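You operate a simulated robot arm through the tools that you are given. There is no shell and no other tool. Be economical: measure what you need, move in short steps, check, and stop when the job is done.

You are at the controls of a simulated two-armed robot. One attempt, no reset.

TASK
Set the torque wrench as the card says and torque nuts 1 to 4 in number order.
Fine: each till it clicks; the wrench goes back on its mat.

Only the result counts: the job must be done as asked and must still hold three seconds after the hand-in. Knocking over, shifting, dropping, spilling or breaking anything else fails it.

THE ROBOT
Two 7-joint arms with two-finger parallel grippers on one trunk, on a base that drives. Base frame: it is fixed to the floor where the robot stands at the start and does not move with it; the origin is under the middle of the robot, x ahead of it, y to its left, z up. Lengths are in cm, angles in rad, forces in N, time in s.
The left shoulder is at the start at [7, 13, 123], the right one opposite. With the tool pointing down near the work surface each hand reaches from about 10 to 50 cm from the robot's upright axis, wherever it stands, measured 20 degrees to its own side. Places, roughly: first nut [60, 30, 100]; fourth nut [60, 20, 100]; orange joint [60, 30, 90]; second nut [70, 20, 100]; third nut [70, 30, 100]; wrench knob [50, 0, 90]. Payload 1.57 kg a hand.
The tool frame of a hand sits at the grasp point between the pads (the TCP): z along the fingers, y along the line on which they close. The tips reach 3 cm beyond it. The gripper opens to 8 cm. The fingers are 1.7 cm wide and 1.2 cm thick; the gripper's body (4 by 8.2 cm) begins 8 cm behind the TCP.
Orientation is told as [roll, pitch, yaw] about the base's x, y, z axes, in that order, counted from this pose: with the fingers straight down and closing along the base's y, the tool's x points along the base's -x, its y along +y and its z along -z.

THE INTERFACE
- The arms move only by the tool apply_moves. It takes "left_plan", "right_plan" or both (then of equal length, played together; a hand with none holds still); each is a list of rows, each a list of 7 numbers: the turn, a rotation vector about the tool's x, y, z in rad, then the shift along the tool's x, y, z in cm, then the opening, from 0 (shut) to 1 (fully open). In form: [[wx, wy, wz, tx, ty, tz, jaw], ...]. A call has 1 to 12 rows; each row is the pose to reach, as a shift and turn from the pose commanded when the call began, along the tool's axes at that moment. Rows are played at 5 a second. More than 5 cm and 0.15 rad between two rows, or a gripper value outside its range, and nothing of the call is played. A pose out of reach is approached as far as the arm can. The call stops where the force on the tool passes 90 N (or 10 N more than at its start, if that is more) or the arm is blocked; 0.2 s more then pass. Each finger travels about 10.8 cm/s and halts on what it meets, pressing with about 38 N; the grip force reading is that of the motor and also rises with nothing between the fingers. The clock runs only during rows and for 0.2 s after the last one: add rows that repeat a pose to give the fingers time. It gives the time, the measured TCP pose, the force on the tool (base axes), the opening and the grip force at its end, in the units of the frame above (readings bear some noise), with the torque about the TCP (base axes, N m) and any sound that the robot's microphone picked up, and new pictures: "pictures" is both (left out), scene, wrist or none (wrist: the cameras of the hands that moved).
- Cameras (640 x 400 px; columns grow to the right, rows downward): "scene" is now at [13.14, 1.75, 144.74]; the picture's right is [0.24, -0.97, 0.00], its down [-0.67, -0.16, -0.72] and it looks along [0.70, 0.17, -0.69] (base axes); focal length 214 px, centre (320, 200). "left" rides on the left gripper at [7.2, 0.7, -12.2] in its tool frame; the picture's right is [-0.09, 1.00, 0.00], its down [-0.84, -0.08, -0.54] and it looks along [-0.54, -0.05, 0.84] (tool axes); focal length 238 px, centre (320, 200). "right" rides on the right gripper at [7.2, -0.7, -12.2] in its tool frame; the picture's right is [0.09, 1.00, 0.00], its down [-0.84, 0.08, -0.54] and it looks along [-0.54, 0.05, 0.84] (tool axes); focal length 238 px, centre (320, 200). There is no depth. A picture from a camera that has moved, and an enlarged one, comes with that camera's place and axes in the base frame and with its lens.
- slide_trunk(by): slides the trunk up (or, below 0, down) by that many cm; the arms and the scene camera ride with it, the base frame stays. It gives what a move gives, with no picture.
- drive_base(legs): drives the robot by 1 to 6 legs, each [ahead, left, turn to the left] in cm, cm and rad, along the robot's own axes; the way and the turn of a leg run together, so that a leg with both is an arc; at most 150 cm and 3.142 rad a leg. The arms and the cameras ride along, it lands a little off, and it stops where it bumps. It gives what a move gives, and a new picture of the scene camera.
- aim_head(pan, tilt): turns the head with the scene camera to pan (to the left, within 1.501 rad either way) and tilt (down, from -0.506 to 1.204), counted from straight ahead of the robot. It gives what a move gives, and a new picture of the scene camera.
- zoom(camera, box): a new picture of the part [left, top, right, bottom] of that camera's present view, enlarged. The clock stands still meanwhile.
- hand_in(): hands the job in; it is judged then, once.

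Go step by step. Nothing tells you exact positions but the pictures and the camera data: compare them with the known pose of the tool, close in by small moves and look again before you grip or let go. The budget is 120 turns and 260 pictures, counting those below and the enlarged ones. Unless the task says otherwise, let go and move clear before handing in, and close with one line.

The tools are called after ">>>" as a command line: name --argument value ..., lists and objects as JSON in quotes. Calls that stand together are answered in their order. apply_moves: Moves the arms, as the interface text tells. Its arguments: {"type":"object","properties":{"left_plan":{"type":"array"},"right_plan":{"type":"array"},"pictures":{"type":"string","enum":["both","scene","wrist","none"]}},"required":[]} The other tools are called the same way: slide_trunk (by) slides the trunk up or down; drive_base (legs) drives the base; aim_head (pan, tilt) turns the head that bears the scene camera; zoom (camera, box) takes an enlarged picture of a part of a camera's view; hand_in () hands the job in.

At the start:

```text
time: 0.0
left_eef_pos: [38.32, 24.35, 120.79]
left_tcp_rot: [-0.001, -0.001, 0.002]
left_wrist_force: [-0.7, -0.6, -0.3]
left_wrist_torque: [-0.01, -0.01, 0.02]
left_grip_width: 8.02
left_finger_force: 0.0
right_eef_pos: [32.31, -6.04, 130.5]
right_tcp_rot: [0.001, -0.003, -0.001]
right_wrist_force: [-0.5, -0.5, 0.4]
right_wrist_torque: [-0.06, -0.02, 0.01]
right_grip_width: 7.99
right_finger_force: 0.1
trunk travel left (down, up): [-86.8, 7.2]
robot x, y, heading: [0.16, -0.11, -0.002]
head pan, tilt: [0.239, 0.759]
```

scene: 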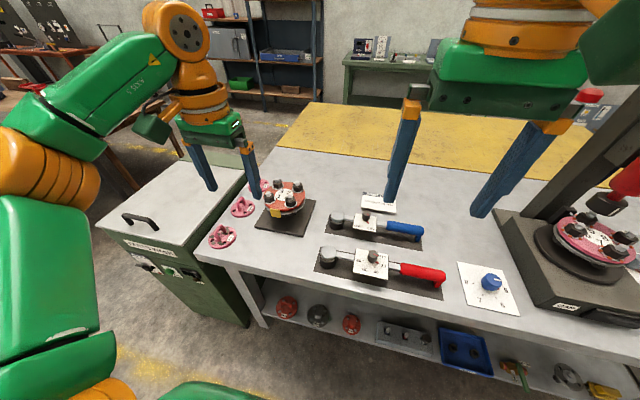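
right: 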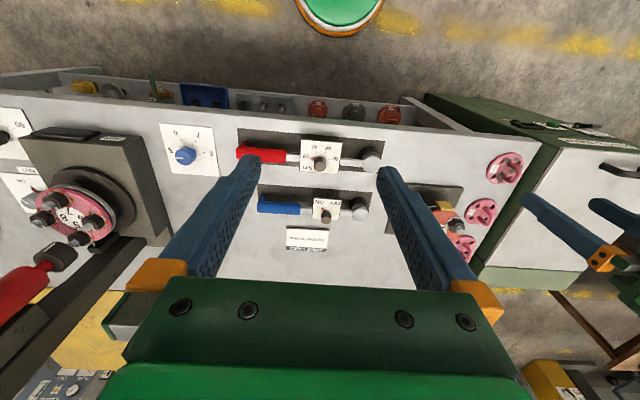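
left: 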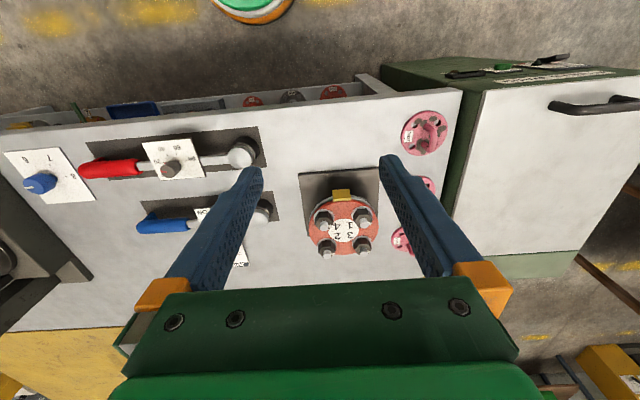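

I see two torque wrenches on mats (red and blue), a card behind them, and an orange flange with four nuts on the left. I'll zoom in to read the card, the wrench dials and the flange.

>>> zoom --camera "right" --box '[230, 130, 390, 260]'

>>> zoom --camera "scene" --box '[300, 180, 460, 300]'

>>> zoom --camera "left" --box '[280, 160, 400, 270]'

```text
3.08 times, centred on (310, 195) of right
camera zoom: at [25.16, -6.72, 142.82], right [-0.09, 1.0, 0.0], down [0.84, 0.07, 0.54], along [0.54, 0.05, -0.84], focal length 733 px, centre (351, 215)
```

zoom: 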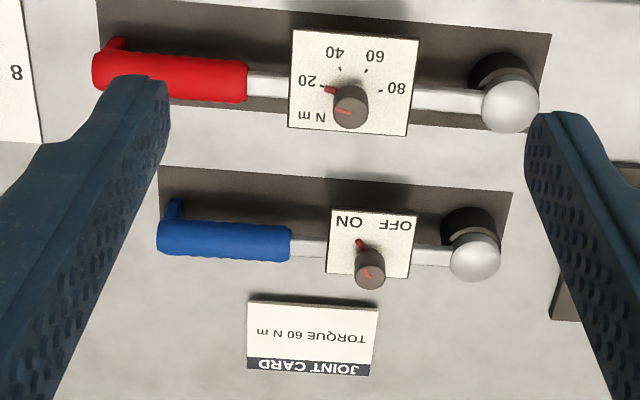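

```text
3.33 times, centred on (380, 240) of scene
camera zoom: at [13.14, 1.75, 144.74], right [0.24, -0.97, 0.0], down [-0.67, -0.16, -0.72], along [0.7, 0.17, -0.69], focal length 715 px, centre (120, 67)
```

zoom: 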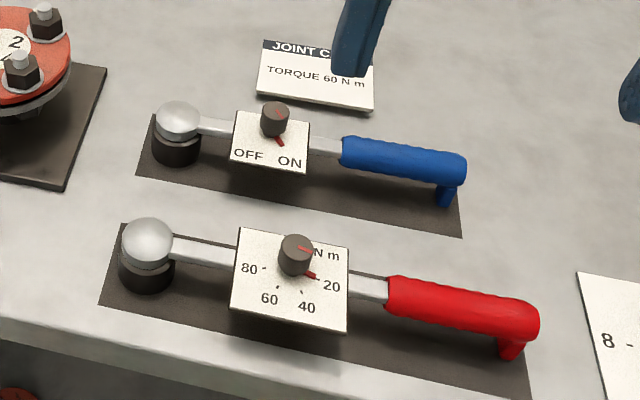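

```text
3.64 times, centred on (340, 215) of left
camera zoom: at [31.23, 24.91, 132.98], right [0.09, 1.0, 0.0], down [0.84, -0.08, 0.54], along [0.54, -0.05, -0.84], focal length 867 px, centre (247, 146)
```

zoom: 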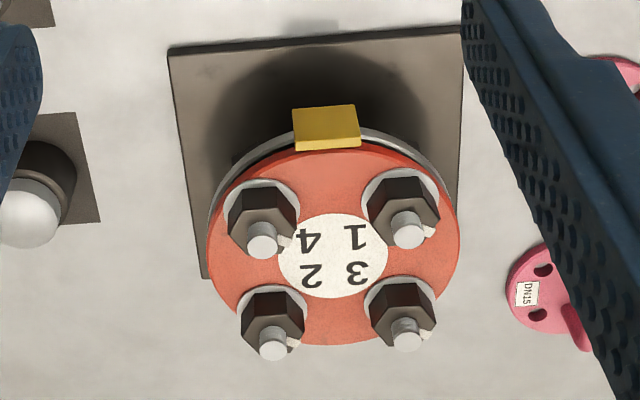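

The card says 60 N m; the red wrench has the 20–80 dial (now at 20), the blue one is only ON/OFF. The joint is a little far, so I first drive a bit closer.

>>> drive_base --legs '[[12, 0, 0]]'

>>> aim_head --pan 0.1 --tilt 0.95

```text
time: 1.2
left_eef_pos: [49.93, 24.43, 120.96]
left_tcp_rot: [-0.003, -0.004, 0.003]
left_wrist_force: [-0.2, -1.4, -0.2]
left_wrist_torque: [0.01, -0.05, 0.02]
left_grip_width: 8.01
left_finger_force: 0.0
right_eef_pos: [43.81, -5.94, 130.67]
right_tcp_rot: [0.001, -0.004, -0.003]
right_wrist_force: [0.0, 0.0, -0.1]
right_wrist_torque: [-0.03, -0.01, -0.01]
right_grip_width: 8.0
right_finger_force: 0.0
trunk travel left (down, up): [-86.8, 7.2]
robot x, y, heading: [12.27, 0.01, 0.0]
head pan, tilt: [0.239, 0.759]
camera scene: at [24.55, 1.77, 144.8], right [0.24, -0.97, 0.0], down [-0.67, -0.16, -0.73], along [0.71, 0.17, -0.69], focal length 214 px, centre (320, 200)
```

scene: 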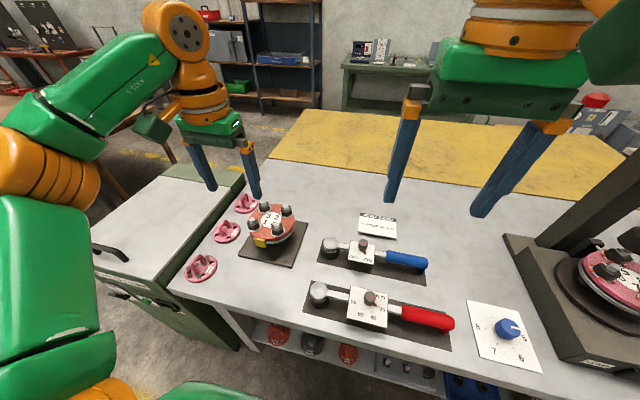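

```text
time: 2.0
left_eef_pos: [50.4, 24.4, 120.72]
left_tcp_rot: [-0.001, -0.001, 0.001]
left_wrist_force: [-0.1, 0.0, -0.3]
left_wrist_torque: [0.01, 0.02, -0.01]
left_grip_width: 7.98
left_finger_force: 0.0
right_eef_pos: [44.29, -6.09, 130.47]
right_tcp_rot: [0.001, 0.0, -0.001]
right_wrist_force: [0.1, 0.1, -0.1]
right_wrist_torque: [0.01, 0.01, 0.01]
right_grip_width: 8.02
right_finger_force: 0.0
trunk travel left (down, up): [-86.8, 7.2]
robot x, y, heading: [11.97, 0.34, 0.002]
head pan, tilt: [0.099, 0.949]
camera scene: at [24.32, 0.53, 143.28], right [0.1, -0.99, 0.0], down [-0.81, -0.08, -0.58], along [0.58, 0.06, -0.81], focal length 214 px, centre (320, 200)
```

scene: 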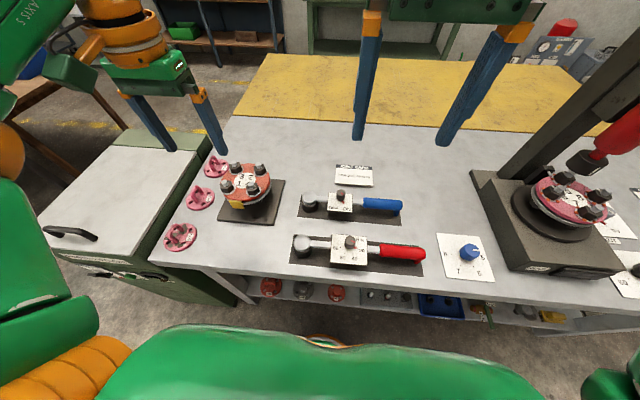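

Knob is estimated at about [47.7, -4.6]. I lower the right hand above it for a closer look.

>>> apply_moves --right_plan '[[0, 0, 0, -0.8, 0.4, 4.5, 1], [0, 0, 0, -1.6, 0.8, 9, 1], [0, 0, 0, -2.4, 1.2, 13.5, 1], [0, 0, 0, -3.2, 1.5, 18, 1], [0, 0, 0, -3.2, 1.5, 22, 1], [0, 0, 0, -3.2, 1.5, 22, 1]]'

```text
time: 3.4
left_eef_pos: [50.45, 24.38, 120.8]
left_tcp_rot: [0.001, 0.0, 0.0]
left_wrist_force: [0.4, -0.2, -0.2]
left_wrist_torque: [0.0, 0.02, -0.02]
left_grip_width: 8.0
left_finger_force: 0.0
right_eef_pos: [47.77, -4.23, 108.37]
right_tcp_rot: [0.0, -0.002, -0.002]
right_wrist_force: [0.0, -0.2, -0.1]
right_wrist_torque: [0.02, 0.02, -0.01]
right_grip_width: 8.02
right_finger_force: 0.1
trunk travel left (down, up): [-86.8, 7.2]
robot x, y, heading: [11.84, 0.19, 0.001]
head pan, tilt: [0.099, 0.949]
camera scene: at [24.35, 0.55, 143.27], right [0.1, -0.99, 0.0], down [-0.81, -0.08, -0.58], along [0.58, 0.06, -0.81], focal length 214 px, centre (320, 200)
camera right: at [40.57, -4.98, 120.71], right [-0.09, 1.0, 0.0], down [0.84, 0.07, 0.54], along [0.54, 0.05, -0.84], focal length 238 px, centre (320, 200)
```

scene: 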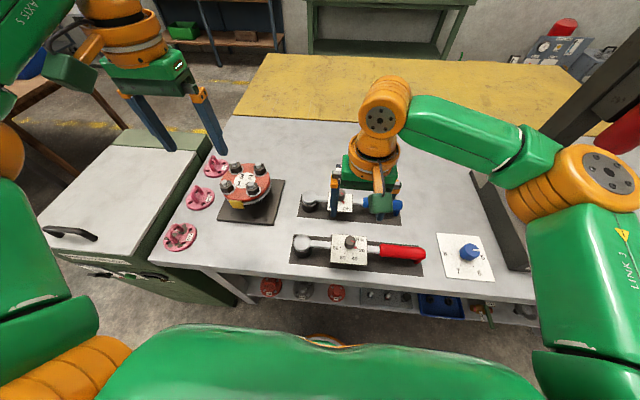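
right: 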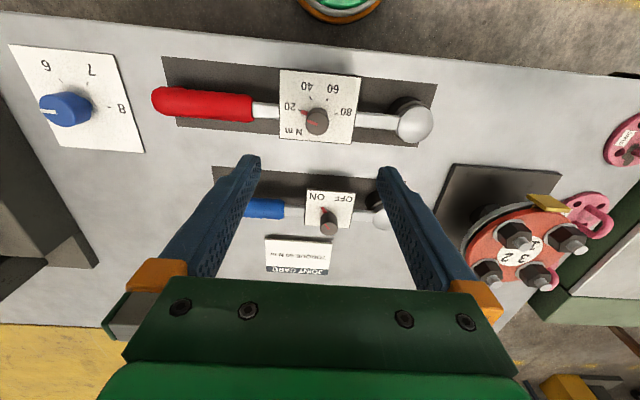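

The knob is consistently at about [47.7, -4.7, 93]. I zoom in to read its angles before descending.

>>> zoom --camera "right" --box '[270, 60, 366, 150]'

>>> zoom --camera "scene" --box '[285, 215, 435, 285]'

```text
4.44 times, centred on (318, 105) of right
camera zoom: at [40.57, -4.98, 120.71], right [-0.09, 1.0, 0.0], down [0.84, 0.07, 0.54], along [0.54, 0.05, -0.84], focal length 1059 px, centre (329, 622)
```

zoom: 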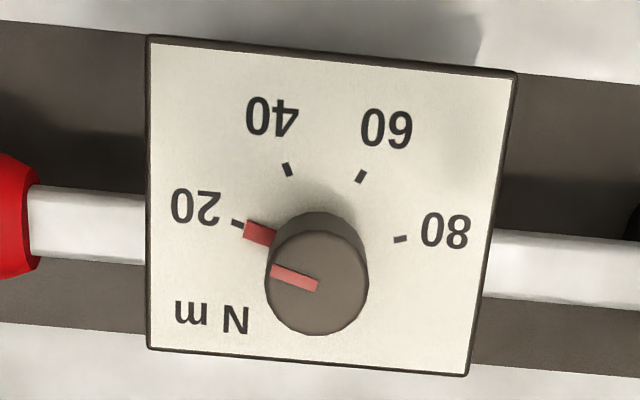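

```text
4.27 times, centred on (360, 250) of scene
camera zoom: at [24.35, 0.55, 143.27], right [0.1, -0.99, 0.0], down [-0.81, -0.08, -0.58], along [0.58, 0.06, -0.81], focal length 915 px, centre (149, -13)
```

zoom: 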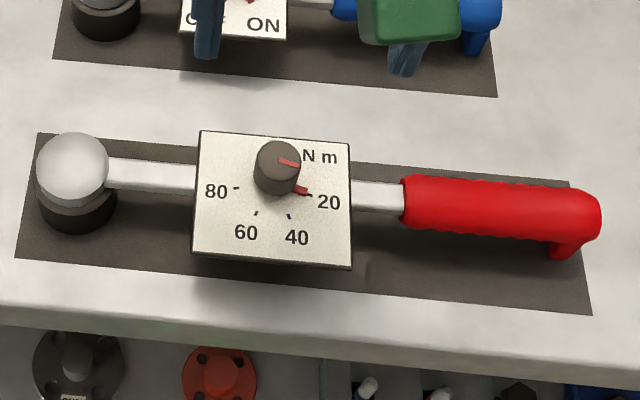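

Knob axis at about [48.0, -4.7]; 20→60 is about 1.88 rad clockwise seen from above. I come down to just above the knob, pre-turned by -0.94, and look.

>>> apply_moves --right_plan '[[0, 0, -0.14, 0, 0, 0, 1], [0, 0, -0.28, -0.3, -0.4, 1, 1], [0, 0, -0.42, -0.3, -0.4, 2, 1], [0, 0, -0.56, -0.3, -0.4, 4, 1], [0, 0, -0.7, -0.3, -0.4, 6, 1], [0, 0, -0.84, -0.3, -0.4, 8, 1], [0, 0, -0.94, -0.3, -0.4, 8, 1], [0, 0, -0.94, -0.3, -0.4, 8, 1]]'

```text
time: 5.2
left_eef_pos: [50.35, 24.46, 120.85]
left_tcp_rot: [0.0, 0.0, 0.002]
left_wrist_force: [0.0, -1.1, 0.4]
left_wrist_torque: [0.01, -0.01, 0.01]
left_grip_width: 7.98
left_finger_force: 0.1
right_eef_pos: [47.83, -4.79, 100.41]
right_tcp_rot: [-0.002, -0.002, 0.942]
right_wrist_force: [0.4, 0.3, 0.1]
right_wrist_torque: [-0.04, -0.03, -0.03]
right_grip_width: 8.0
right_finger_force: 0.0
trunk travel left (down, up): [-86.8, 7.2]
robot x, y, heading: [11.97, 0.23, 0.002]
head pan, tilt: [0.099, 0.949]
camera scene: at [24.38, 0.54, 143.26], right [0.1, -0.99, 0.0], down [-0.81, -0.08, -0.58], along [0.58, 0.06, -0.81], focal length 214 px, centre (320, 200)
camera right: at [44.15, -11.09, 112.76], right [-0.86, 0.51, 0.0], down [0.43, 0.72, 0.54], along [0.28, 0.47, -0.84], focal length 238 px, centre (320, 200)
```

scene: 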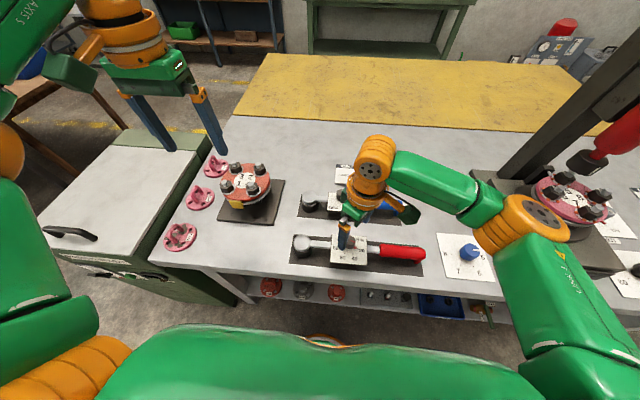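
right: 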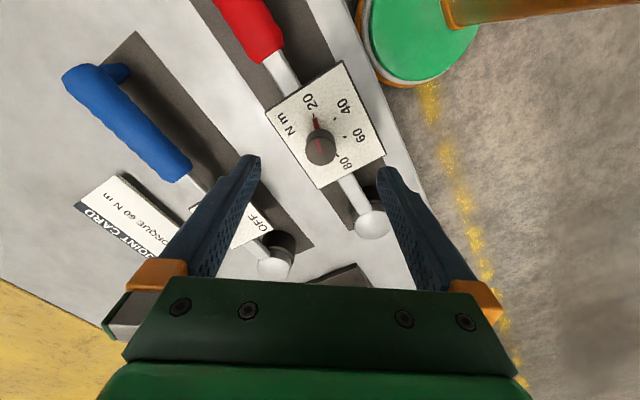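

The knob top is about z 92.3 at [47.9, -4.6]. I go down around it with the tips near z 91.

>>> apply_moves --right_plan '[[0, 0, 0, -0.19, 0.04, 3, 1], [0, 0, 0, -0.19, 0.04, 5, 1], [0, 0, 0, -0.19, 0.04, 6.4, 1], [0, 0, 0, -0.19, 0.04, 6.4, 1]]' --pictures "wrist"

>>> zoom --camera "scene" --box '[285, 215, 435, 285]'

```text
time: 6.2
left_eef_pos: [50.52, 24.41, 120.81]
left_tcp_rot: [0.001, -0.001, 0.002]
left_wrist_force: [0.8, -0.3, -0.3]
left_wrist_torque: [-0.01, 0.0, -0.04]
left_grip_width: 8.02
left_finger_force: 0.1
right_eef_pos: [48.0, -4.72, 94.08]
right_tcp_rot: [0.001, -0.003, 0.939]
right_wrist_force: [-0.3, 0.2, 0.1]
right_wrist_torque: [0.02, -0.01, -0.01]
right_grip_width: 7.99
right_finger_force: 0.1
trunk travel left (down, up): [-86.8, 7.2]
robot x, y, heading: [11.57, 0.16, 0.005]
head pan, tilt: [0.099, 0.949]
camera right: at [44.29, -10.91, 106.33], right [-0.86, 0.51, 0.0], down [0.43, 0.72, 0.54], along [0.28, 0.47, -0.84], focal length 238 px, centre (320, 200)
```

right: 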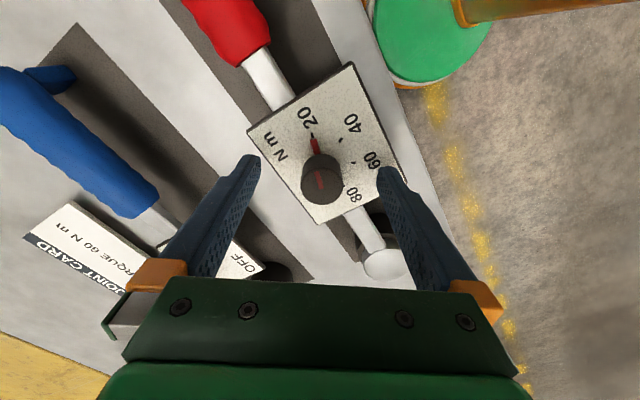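

```text
4.27 times, centred on (360, 250) of scene
camera zoom: at [24.39, 0.54, 143.26], right [0.1, -0.99, 0.0], down [-0.81, -0.08, -0.58], along [0.58, 0.06, -0.81], focal length 915 px, centre (149, -13)
```

zoom: 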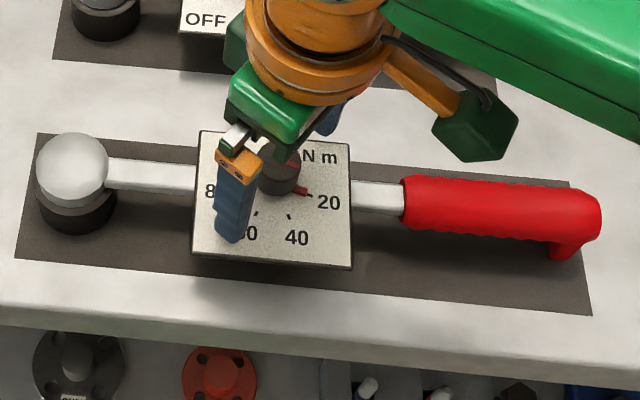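

Fingers straddle the knob centrally. I close on it and check.

>>> apply_moves --right_plan '[[0, 0, 0, 0, 0, 0.2, 0.5], [0, 0, 0, 0, 0, 0.2, 0.2], [0, 0, 0, 0, 0, 0.2, 0.2], [0, 0, 0, 0, 0, 0.2, 0.2]]' --pictures "wrist"

```text
time: 7.2
left_eef_pos: [50.37, 24.5, 120.75]
left_tcp_rot: [-0.001, 0.0, 0.003]
left_wrist_force: [0.1, -0.8, 0.1]
left_wrist_torque: [-0.01, -0.01, 0.0]
left_grip_width: 7.97
left_finger_force: 0.0
right_eef_pos: [47.87, -4.5, 93.96]
right_tcp_rot: [0.0, -0.001, 0.94]
right_wrist_force: [-2.2, 0.9, 0.9]
right_wrist_torque: [0.23, 0.07, -0.01]
right_grip_width: 2.6
right_finger_force: 37.0
trunk travel left (down, up): [-86.8, 7.2]
robot x, y, heading: [11.58, 0.27, -0.0]
head pan, tilt: [0.099, 0.949]
camera right: at [44.21, -10.86, 106.21], right [-0.86, 0.51, 0.0], down [0.43, 0.72, 0.54], along [0.28, 0.47, -0.84], focal length 238 px, centre (320, 200)
```

right: 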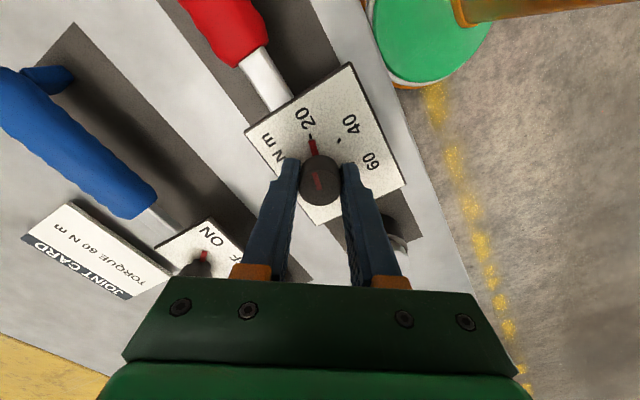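

Gripped (2.6 cm, tiny side force). I turn clockwise 0.9 rad and check the pointer.

>>> apply_moves --right_plan '[[0, 0, 0.14, 0, 0, 0, 0.2], [0, 0, 0.28, 0, 0, 0, 0.2], [0, 0, 0.42, 0, 0, 0, 0.2], [0, 0, 0.56, 0, 0, 0, 0.2], [0, 0, 0.7, 0, 0, 0, 0.2], [0, 0, 0.84, 0, 0, 0, 0.2], [0, 0, 0.94, 0, 0, 0, 0.2], [0, 0, 0.94, 0, 0, 0, 0.2]]' --pictures "wrist"

>>> zoom --camera "scene" --box '[285, 215, 435, 285]'

```text
time: 9.0
left_eef_pos: [50.33, 24.42, 120.77]
left_tcp_rot: [-0.002, 0.001, 0.0]
left_wrist_force: [0.3, 0.4, -0.3]
left_wrist_torque: [0.01, 0.02, 0.01]
left_grip_width: 7.98
left_finger_force: 0.2
right_eef_pos: [47.89, -4.48, 93.97]
right_tcp_rot: [0.001, 0.0, -0.002]
right_wrist_force: [0.9, 1.2, 1.7]
right_wrist_torque: [-0.01, -0.25, 0.03]
right_grip_width: 2.61
right_finger_force: 37.0
trunk travel left (down, up): [-86.8, 7.2]
robot x, y, heading: [11.94, 0.29, 0.005]
head pan, tilt: [0.099, 0.949]
camera right: at [40.79, -5.25, 106.22], right [-0.09, 1.0, 0.0], down [0.84, 0.07, 0.54], along [0.54, 0.05, -0.84], focal length 238 px, centre (320, 200)
```

right: 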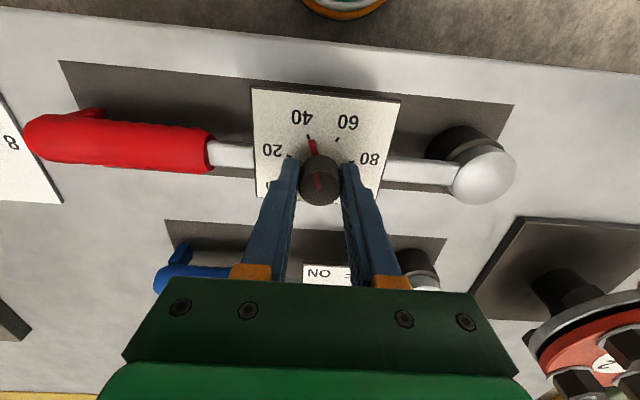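

```text
4.27 times, centred on (360, 250) of scene
camera zoom: at [24.36, 0.64, 143.27], right [0.1, -0.99, 0.0], down [-0.81, -0.08, -0.58], along [0.58, 0.06, -0.81], focal length 915 px, centre (149, -13)
```

zoom: 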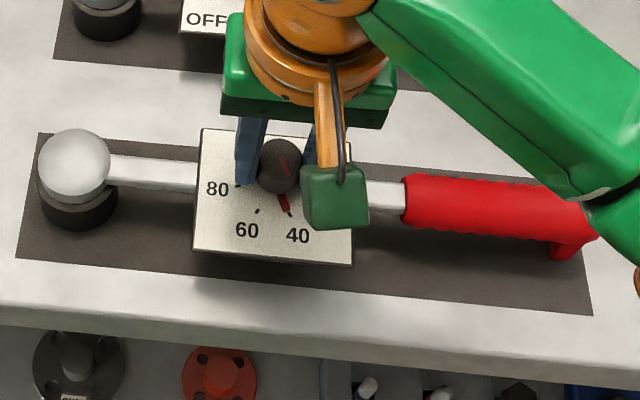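

The pointer reached 40 exactly with 0.94 rad. Another 0.94 should give 60.

>>> apply_moves --right_plan '[[0, 0, 0.14, 0, 0, 0, 0.2], [0, 0, 0.28, 0, 0, 0, 0.2], [0, 0, 0.42, 0, 0, 0, 0.2], [0, 0, 0.56, 0, 0, 0, 0.2], [0, 0, 0.7, 0, 0, 0, 0.2], [0, 0, 0.84, 0, 0, 0, 0.2], [0, 0, 0.94, 0, 0, 0, 0.2], [0, 0, 0.94, 0, 0, 0, 0.2]]' --pictures "wrist"

>>> zoom --camera "right" --box '[240, 90, 400, 210]'

>>> zoom --camera "scene" --box '[285, 215, 435, 285]'

```text
time: 10.8
left_eef_pos: [50.24, 24.65, 120.78]
left_tcp_rot: [-0.001, 0.001, 0.002]
left_wrist_force: [-0.2, -0.4, 0.2]
left_wrist_torque: [0.02, -0.01, -0.01]
left_grip_width: 8.01
left_finger_force: 0.0
right_eef_pos: [48.02, -4.54, 94.02]
right_tcp_rot: [0.003, 0.0, -0.943]
right_wrist_force: [4.4, 3.0, 11.0]
right_wrist_torque: [-0.35, -0.25, 0.0]
right_grip_width: 2.59
right_finger_force: 37.3
trunk travel left (down, up): [-86.8, 7.2]
robot x, y, heading: [12.46, 0.19, 0.003]
head pan, tilt: [0.099, 0.949]
camera right: at [43.24, 0.91, 106.22], right [0.75, 0.66, 0.0], down [0.55, -0.63, 0.54], along [0.36, -0.41, -0.84], focal length 238 px, centre (320, 200)
```

right: 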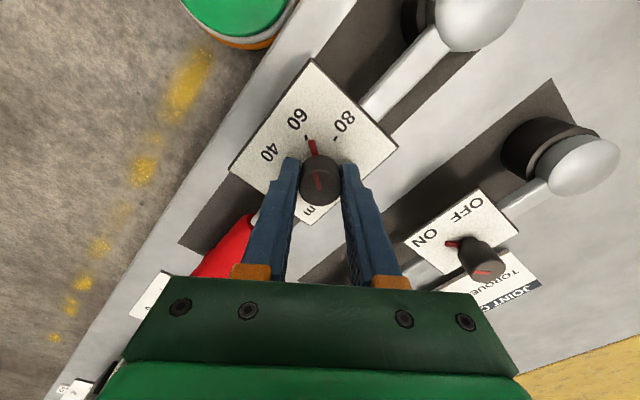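

```text
3.33 times, centred on (320, 150) of right
camera zoom: at [43.24, 0.91, 106.22], right [0.75, 0.66, 0.0], down [0.55, -0.63, 0.54], along [0.36, -0.41, -0.84], focal length 794 px, centre (320, 367)
```

zoom: 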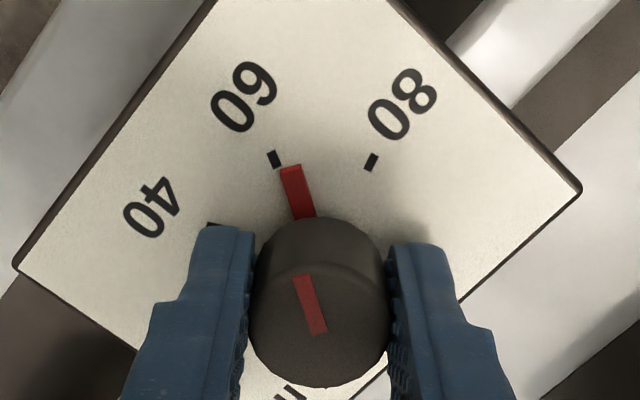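

```text
4.27 times, centred on (360, 250) of scene
camera zoom: at [24.37, 0.76, 143.28], right [0.1, -0.99, 0.0], down [-0.81, -0.08, -0.58], along [0.58, 0.06, -0.81], focal length 915 px, centre (149, -13)
```

zoom: 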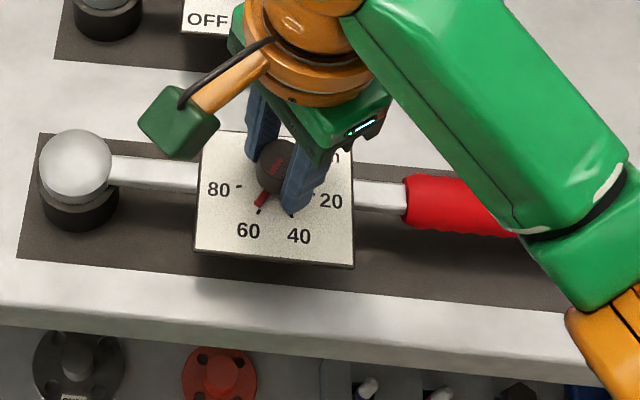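

The pointer is slightly beyond 60. I turn back about 0.1 rad and look again.

>>> apply_moves --right_plan '[[0, 0, -0.1, 0, 0, -0.1, 0.2], [0, 0, -0.1, 0, 0, -0.1, 0.2]]' --pictures "none"

>>> zoom --camera "right" --box '[240, 90, 400, 210]'

```text
time: 11.4
left_eef_pos: [50.37, 24.48, 120.7]
left_tcp_rot: [-0.002, 0.003, 0.003]
left_wrist_force: [-0.3, -0.4, 0.2]
left_wrist_torque: [0.01, 0.01, -0.03]
left_grip_width: 8.01
left_finger_force: 0.0
right_eef_pos: [48.07, -4.59, 93.86]
right_tcp_rot: [-0.001, 0.001, -0.841]
right_wrist_force: [0.4, 4.8, -0.2]
right_wrist_torque: [-0.23, -0.04, 0.04]
right_grip_width: 2.6
right_finger_force: 37.0
trunk travel left (down, up): [-86.8, 7.2]
robot x, y, heading: [12.09, -0.01, 0.0]
head pan, tilt: [0.099, 0.949]
```

```text
3.33 times, centred on (320, 150) of right
camera zoom: at [42.77, 0.37, 106.24], right [0.68, 0.73, 0.0], down [0.62, -0.57, 0.54], along [0.4, -0.37, -0.84], focal length 794 px, centre (320, 367)
```

zoom: 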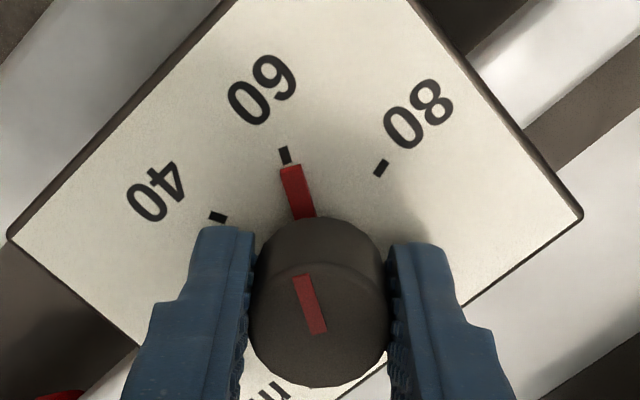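

Nearly perfect; a further 0.025 back, then release and rise to inspect.

>>> apply_moves --right_plan '[[0, 0, -0.025, 0, 0, 0, 0.2], [0, 0, -0.025, 0, 0, 0, 0.35], [0, 0, -0.025, 0, 0, 0, 0.7], [0, 0, -0.025, 0, 0, 0, 0.8], [0, 0, -0.025, 0, 0, -4, 0.8], [0, 0, 0.1, 0, 0, -8, 0.8], [0, 0, 0.1, 0, 0, -8, 0.8]]' --pictures "none"

>>> zoom --camera "right" --box '[240, 70, 400, 190]'

>>> zoom --camera "scene" --box '[285, 215, 435, 285]'

```text
time: 13.0
left_eef_pos: [50.28, 24.44, 120.82]
left_tcp_rot: [-0.001, 0.0, 0.001]
left_wrist_force: [-0.1, 1.0, -1.1]
left_wrist_torque: [0.0, -0.02, 0.01]
left_grip_width: 8.0
left_finger_force: 0.1
right_eef_pos: [47.9, -4.73, 102.15]
right_tcp_rot: [0.001, 0.001, -0.942]
right_wrist_force: [-0.3, 0.1, 0.6]
right_wrist_torque: [0.02, -0.02, -0.03]
right_grip_width: 6.38
right_finger_force: 0.0
trunk travel left (down, up): [-86.8, 7.2]
robot x, y, heading: [11.87, 0.23, 0.004]
head pan, tilt: [0.099, 0.949]
```

```text
3.33 times, centred on (320, 130) of right
camera zoom: at [43.12, 0.56, 114.45], right [0.75, 0.66, 0.0], down [0.55, -0.63, 0.54], along [0.36, -0.41, -0.84], focal length 794 px, centre (320, 433)
```

zoom: 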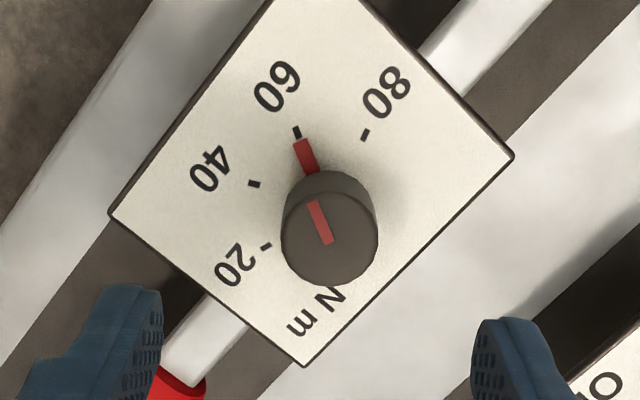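

```text
4.27 times, centred on (360, 250) of scene
camera zoom: at [24.38, 0.55, 143.26], right [0.1, -0.99, 0.0], down [-0.81, -0.08, -0.58], along [0.58, 0.06, -0.81], focal length 915 px, centre (149, -13)
```

zoom: 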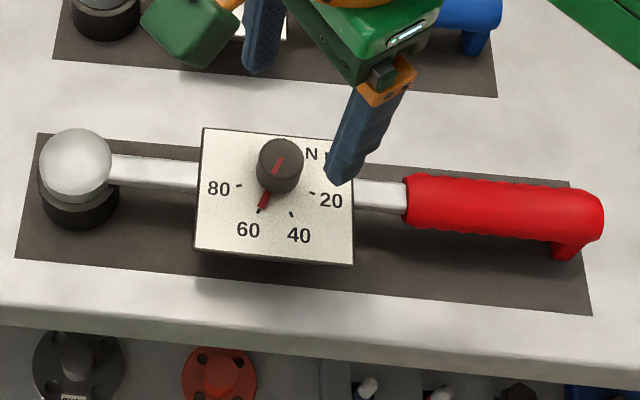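

The dial reads 60. Next I take the red handle with the right hand from above, turned so it closes across the handle with its camera looking toward the socket; I go there in two calls.

>>> apply_moves --right_plan '[[0, 0, -0.14, 0, 0, -3, 0.8], [0, 0, -0.28, -0.8, -0.6, -4, 0.8], [0, 0, -0.42, -1.6, -1.3, -4, 0.8], [0, 0, -0.56, -2.4, -2, -4, 0.8], [0, 0, -0.7, -3.2, -2.6, -4, 0.8], [0, 0, -0.84, -4, -3.2, -4, 0.8], [0, 0, -0.98, -4.8, -3.9, -4, 0.8], [0, 0, -1.12, -5.6, -4.5, -4, 0.8], [0, 0, -1.26, -6.4, -5.2, -4, 0.8], [0, 0, -1.4, -7.2, -5.8, -4, 0.8], [0, 0, -1.54, -8, -6.4, -4, 0.8], [0, 0, -1.68, -8, -6.4, -4, 0.8]]' --pictures "none"

>>> apply_moves --right_plan '[[0, 0, -0.14, 0, 0, 0, 0.8], [0, 0, -0.28, 0, 0, 0, 0.8], [0, 0, -0.42, 0, 0, 0, 0.8], [0, 0, -0.56, 0, 0, 0, 0.8], [0, 0, -0.7, 0, 0, 0, 0.8], [0, 0, -0.84, 0, 0, 0, 0.8], [0, 0, -0.84, 0, 0, 0, 0.8]]'

```text
time: 15.6
left_eef_pos: [50.25, 24.44, 120.87]
left_tcp_rot: [0.0, 0.001, 0.002]
left_wrist_force: [0.2, 0.8, -0.6]
left_wrist_torque: [0.04, -0.01, 0.0]
left_grip_width: 7.99
left_finger_force: 0.1
right_eef_pos: [47.44, -14.88, 106.04]
right_tcp_rot: [0.003, -0.001, 0.739]
right_wrist_force: [0.5, -1.5, 0.0]
right_wrist_torque: [0.03, -0.02, 0.0]
right_grip_width: 6.39
right_finger_force: 0.0
trunk travel left (down, up): [-86.8, 7.2]
robot x, y, heading: [12.02, -0.32, 0.0]
head pan, tilt: [0.099, 0.949]
```

```text
time: 17.2
left_eef_pos: [50.32, 24.51, 120.89]
left_tcp_rot: [0.001, 0.001, 0.003]
left_wrist_force: [0.1, -0.4, -0.3]
left_wrist_torque: [-0.04, 0.03, 0.02]
left_grip_width: 8.04
left_finger_force: 0.0
right_eef_pos: [47.48, -14.93, 105.95]
right_tcp_rot: [-0.001, -0.002, 1.581]
right_wrist_force: [0.0, 0.2, 0.3]
right_wrist_torque: [-0.04, 0.01, 0.01]
right_grip_width: 6.4
right_finger_force: 0.0
trunk travel left (down, up): [-86.8, 7.2]
robot x, y, heading: [12.39, -0.08, 0.0]
head pan, tilt: [0.099, 0.949]
camera scene: at [24.38, 0.53, 143.26], right [0.1, -0.99, 0.0], down [-0.81, -0.08, -0.58], along [0.58, 0.06, -0.81], focal length 214 px, centre (320, 200)
camera right: at [48.17, -22.08, 118.24], right [-0.99, -0.1, 0.0], down [-0.09, 0.83, 0.54], along [-0.05, 0.54, -0.84], focal length 238 px, centre (320, 200)
```

scene: 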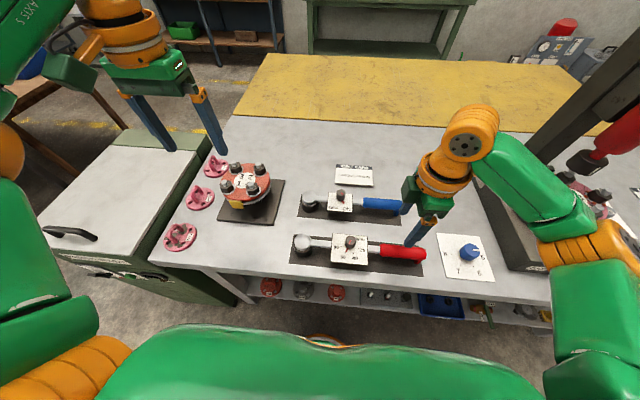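
right: 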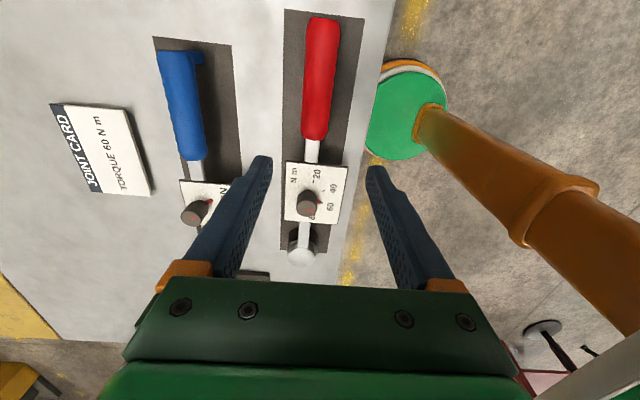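

Handle axis x≈48.3, from y −13 to −24. I go down above it.

>>> apply_moves --right_plan '[[0, 0, 0, 0.3, -0.4, 4, 0.8], [0, 0, 0, 0.6, -0.8, 8, 0.8], [0, 0, 0, 0.6, -0.8, 11, 0.8], [0, 0, 0, 0.6, -0.8, 11, 0.8]]' --pictures "wrist"

>>> zoom --camera "scene" --box '[285, 205, 455, 285]'

```text
time: 18.2
left_eef_pos: [50.35, 24.49, 120.76]
left_tcp_rot: [0.0, 0.0, 0.002]
left_wrist_force: [0.1, 0.0, 0.1]
left_wrist_torque: [-0.01, 0.01, 0.0]
left_grip_width: 7.98
left_finger_force: 0.1
right_eef_pos: [48.4, -15.41, 94.96]
right_tcp_rot: [-0.001, -0.002, 1.58]
right_wrist_force: [0.2, 0.3, -0.2]
right_wrist_torque: [0.02, 0.0, -0.02]
right_grip_width: 6.41
right_finger_force: 0.0
trunk travel left (down, up): [-86.8, 7.2]
robot x, y, heading: [12.24, -0.15, 0.002]
head pan, tilt: [0.099, 0.949]
camera right: at [49.05, -22.73, 107.36], right [-0.99, -0.1, 0.0], down [-0.08, 0.83, 0.54], along [-0.05, 0.54, -0.84], focal length 238 px, centre (320, 200)
```

right: 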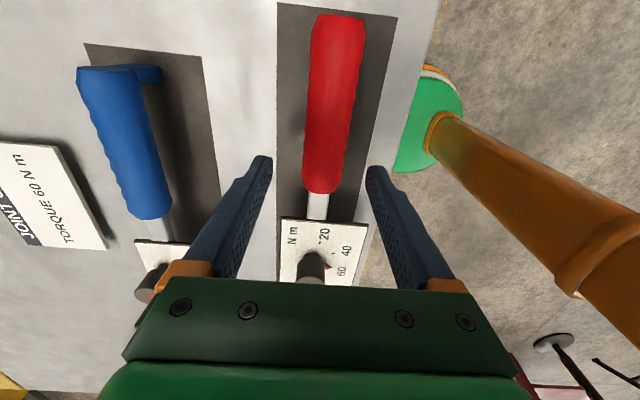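

```text
3.76 times, centred on (370, 245) of scene
camera zoom: at [24.38, 0.54, 143.27], right [0.1, -0.99, 0.0], down [-0.81, -0.08, -0.58], along [0.58, 0.06, -0.81], focal length 807 px, centre (132, 31)
```

zoom: 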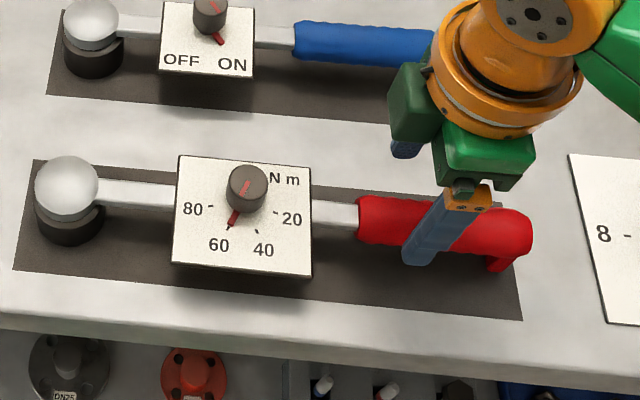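

Well centred. I lower 4 cm, watching the force.

>>> apply_moves --right_plan '[[0, 0, 0, 0, 0.15, 2, 0.8], [0, 0, 0, 0, 0.15, 3.5, 0.8], [0, 0, 0, 0, 0.15, 4.2, 0.8], [0, 0, 0, 0, 0.15, 4.2, 0.8]]' --pictures "wrist"

>>> zoom --camera "scene" --box '[355, 205, 455, 285]'

```text
time: 19.2
left_eef_pos: [50.33, 24.38, 120.88]
left_tcp_rot: [0.0, 0.001, 0.002]
left_wrist_force: [-0.3, 0.1, 0.2]
left_wrist_torque: [-0.04, -0.05, -0.02]
left_grip_width: 7.98
left_finger_force: 0.0
right_eef_pos: [48.06, -15.52, 90.81]
right_tcp_rot: [-0.002, -0.002, 1.58]
right_wrist_force: [0.0, 0.3, 0.0]
right_wrist_torque: [0.02, -0.02, 0.01]
right_grip_width: 6.42
right_finger_force: 0.1
trunk travel left (down, up): [-86.8, 7.2]
robot x, y, heading: [11.96, -0.15, 0.002]
head pan, tilt: [0.099, 0.949]
camera right: at [48.89, -22.77, 103.17], right [-0.99, -0.1, 0.0], down [-0.08, 0.83, 0.54], along [-0.05, 0.54, -0.84], focal length 238 px, centre (320, 200)
```

right: 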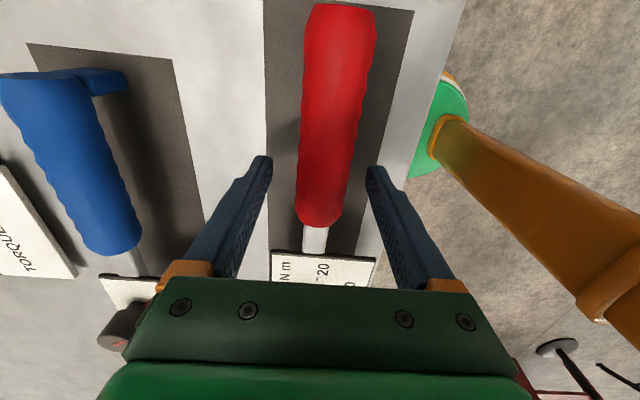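

```text
5.00 times, centred on (405, 245) of scene
camera zoom: at [24.38, 0.53, 143.26], right [0.1, -0.99, 0.0], down [-0.81, -0.08, -0.58], along [0.58, 0.06, -0.81], focal length 1072 px, centre (-105, -25)
```

zoom: 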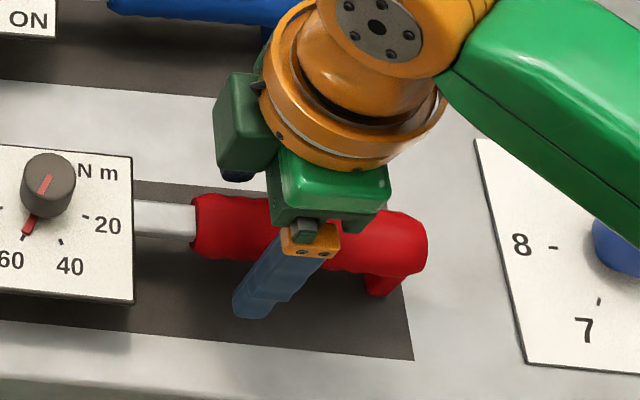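

The hand is around the handle at TCP z 90.8. I close.

>>> apply_moves --right_plan '[[0, 0, 0, 0, 0, 0, 0.5], [0, 0, 0, 0, 0, 0, 0.1], [0, 0, 0, 0, 0, 0, 0.1], [0, 0, 0, 0, 0, 0, 0.1]]' --pictures "wrist"

```text
time: 20.2
left_eef_pos: [50.3, 24.46, 120.74]
left_tcp_rot: [-0.001, 0.001, 0.002]
left_wrist_force: [-0.2, -0.1, 0.4]
left_wrist_torque: [0.01, 0.02, 0.0]
left_grip_width: 8.0
left_finger_force: 0.0
right_eef_pos: [48.05, -15.43, 90.9]
right_tcp_rot: [0.0, -0.002, 1.582]
right_wrist_force: [-1.4, 0.3, 0.5]
right_wrist_torque: [-0.19, 0.16, -0.19]
right_grip_width: 3.1
right_finger_force: 37.6
trunk travel left (down, up): [-86.8, 7.2]
robot x, y, heading: [11.59, 0.04, -0.001]
head pan, tilt: [0.099, 0.949]
camera right: at [48.88, -22.77, 103.17], right [-0.99, -0.1, 0.0], down [-0.08, 0.83, 0.54], along [-0.05, 0.54, -0.84], focal length 238 px, centre (320, 200)
```

right: 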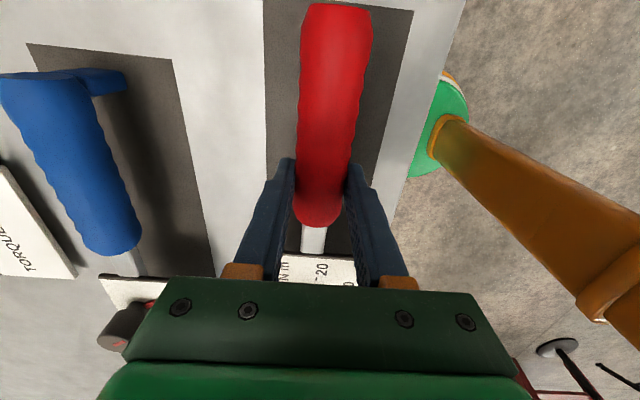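

Gripped at 3.1 cm. I lift 3 cm and check for droop.

>>> apply_moves --right_plan '[[0, 0, 0, 0, 0, -0.7, 0.1], [0, 0, 0, 0, 0, -1.5, 0.1], [0, 0, 0, 0, 0, -3, 0.1], [0, 0, 0, 0, 0, -3, 0.1], [0, 0, 0, 0, 0, -3, 0.1]]'

>>> zoom --camera "scene" --box '[285, 205, 455, 285]'

```text
time: 21.4
left_eef_pos: [50.3, 24.51, 120.88]
left_tcp_rot: [0.0, 0.001, 0.001]
left_wrist_force: [-0.3, 0.0, 0.3]
left_wrist_torque: [0.04, 0.0, 0.01]
left_grip_width: 8.01
left_finger_force: 0.0
right_eef_pos: [48.11, -15.47, 93.9]
right_tcp_rot: [-0.002, -0.002, 1.576]
right_wrist_force: [-2.2, 1.3, 1.3]
right_wrist_torque: [0.09, 0.28, -0.21]
right_grip_width: 3.07
right_finger_force: 38.7
trunk travel left (down, up): [-86.8, 7.2]
robot x, y, heading: [12.2, 0.28, -0.0]
head pan, tilt: [0.099, 0.949]
camera scene: at [24.32, 0.57, 143.27], right [0.1, -0.99, 0.0], down [-0.81, -0.08, -0.58], along [0.58, 0.06, -0.81], focal length 214 px, centre (320, 200)
camera right: at [48.89, -22.73, 106.22], right [-0.99, -0.1, 0.0], down [-0.08, 0.83, 0.54], along [-0.05, 0.54, -0.84], focal length 238 px, centre (320, 200)
```

scene: 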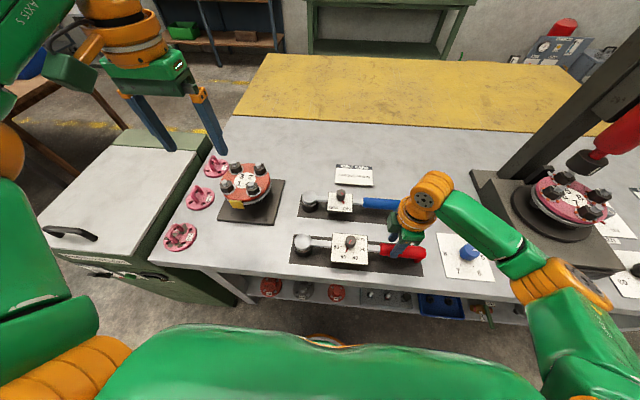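
right: 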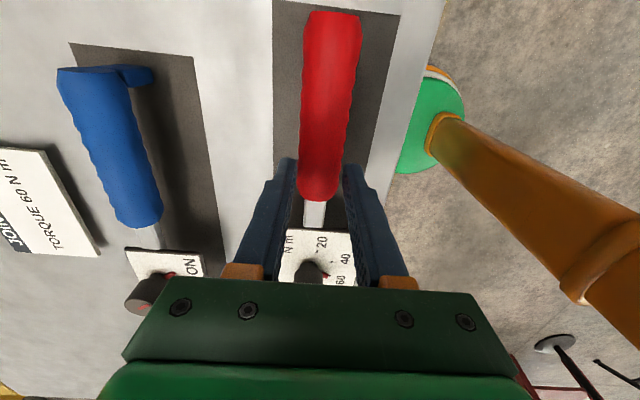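

```text
3.76 times, centred on (370, 245) of scene
camera zoom: at [24.32, 0.57, 143.27], right [0.1, -0.99, 0.0], down [-0.81, -0.08, -0.58], along [0.58, 0.06, -0.81], focal length 807 px, centre (132, 31)
```

zoom: 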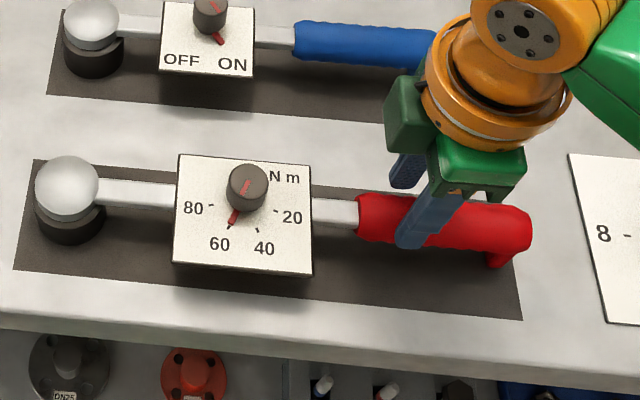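

The wrench did not come up; the fingers slid. I look closely at how they sit now.

>>> zoom --camera "right" --box '[230, 130, 410, 290]'

>>> zoom --camera "scene" --box '[370, 220, 440, 280]'

```text
2.50 times, centred on (320, 210) of right
camera zoom: at [48.89, -22.73, 106.22], right [-0.99, -0.1, 0.0], down [-0.08, 0.83, 0.54], along [-0.05, 0.54, -0.84], focal length 596 px, centre (320, 175)
```

zoom: 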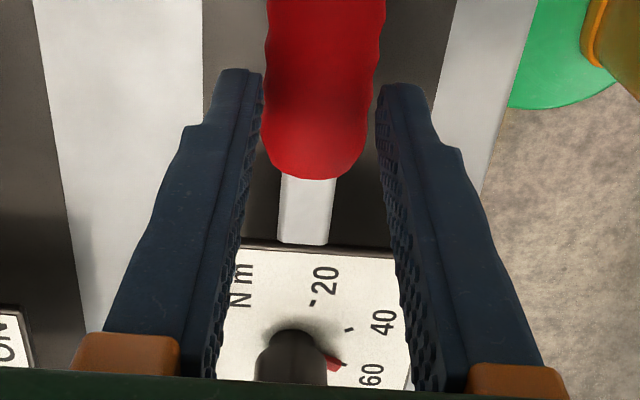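

```text
6.67 times, centred on (405, 250) of scene
camera zoom: at [24.32, 0.57, 143.27], right [0.1, -0.99, 0.0], down [-0.81, -0.08, -0.58], along [0.58, 0.06, -0.81], focal length 1430 px, centre (-247, -133)
```

zoom: 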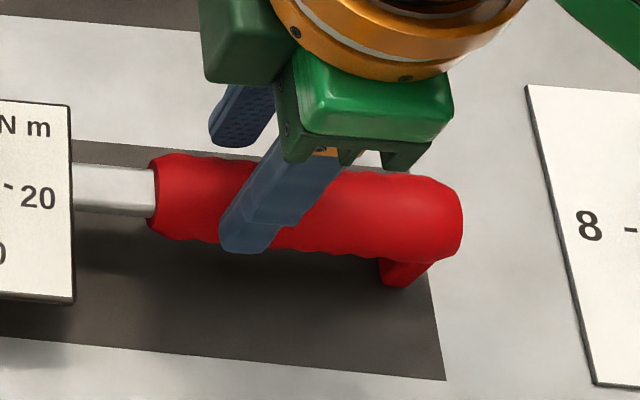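

The mat is at z≈85.2 and the handle centre likely near 89–90, so I should grip deeper. I open, lower to TCP 89, close and lift just 1 cm.

>>> apply_moves --right_plan '[[0, 0, 0, 0, 0, 0, 0.3], [0, 0, 0, 0, 0, 0, 0.6], [0, 0, 0, 0, 0, 2, 0.6], [0, 0, 0, 0, 0, 4.2, 0.6], [0, 0, 0, 0, 0, 4.9, 0.6], [0, 0, 0, 0, 0, 4.9, 0.3], [0, 0, 0, 0, 0, 4.9, 0], [0, 0, 0, 0, 0, 4.9, 0], [0, 0, 0, 0, 0, 4.9, 0]]' --pictures "none"

>>> zoom --camera "right" --box '[230, 130, 410, 290]'

>>> apply_moves --right_plan '[[0, 0, 0, 0, 0, -0.3, 0], [0, 0, 0, 0, 0, -0.6, 0], [0, 0, 0, 0, 0, -1, 0]]' --pictures "none"

>>> zoom --camera "scene" --box '[285, 205, 455, 285]'

```text
time: 23.4
left_eef_pos: [50.48, 24.39, 120.72]
left_tcp_rot: [-0.002, 0.001, 0.0]
left_wrist_force: [-1.0, -0.3, -0.7]
left_wrist_torque: [-0.01, -0.01, 0.0]
left_grip_width: 7.99
left_finger_force: 0.0
right_eef_pos: [48.21, -15.59, 88.93]
right_tcp_rot: [0.0, -0.004, 1.578]
right_wrist_force: [3.0, -0.4, 2.7]
right_wrist_torque: [-0.18, 0.01, -0.48]
right_grip_width: 3.13
right_finger_force: 37.7
trunk travel left (down, up): [-86.8, 7.2]
robot x, y, heading: [11.86, 0.44, -0.001]
head pan, tilt: [0.099, 0.949]
```

```text
2.50 times, centred on (320, 210) of right
camera zoom: at [48.96, -22.86, 101.23], right [-0.99, -0.1, 0.0], down [-0.08, 0.83, 0.54], along [-0.05, 0.54, -0.84], focal length 596 px, centre (320, 175)
```

zoom: 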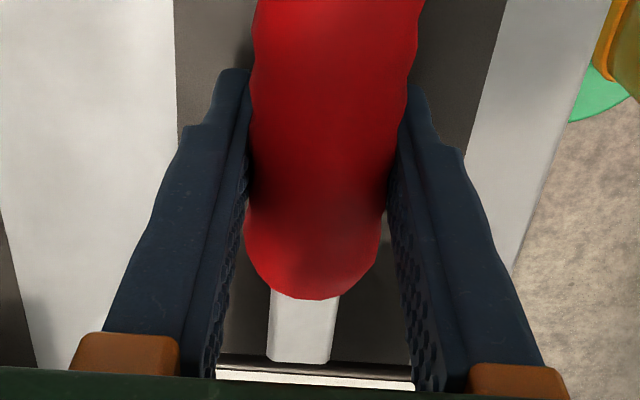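

```text
time: 24.2
left_eef_pos: [50.58, 24.41, 120.68]
left_tcp_rot: [0.0, 0.002, 0.001]
left_wrist_force: [-0.6, 0.0, 0.2]
left_wrist_torque: [0.01, 0.03, 0.0]
left_grip_width: 8.0
left_finger_force: 0.1
right_eef_pos: [48.28, -15.51, 89.81]
right_tcp_rot: [0.002, -0.002, 1.579]
right_wrist_force: [0.4, 0.5, -9.5]
right_wrist_torque: [-0.69, -0.05, -0.01]
right_grip_width: 3.12
right_finger_force: 38.1
trunk travel left (down, up): [-86.8, 7.2]
robot x, y, heading: [11.79, -0.18, 0.001]
head pan, tilt: [0.099, 0.949]
```

```text
3.76 times, centred on (370, 245) of scene
camera zoom: at [24.57, 0.48, 143.24], right [0.1, -0.99, 0.0], down [-0.81, -0.08, -0.58], along [0.58, 0.06, -0.81], focal length 807 px, centre (132, 31)
```

zoom: 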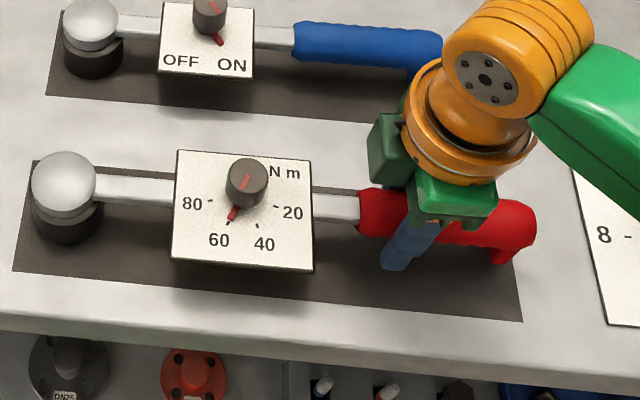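

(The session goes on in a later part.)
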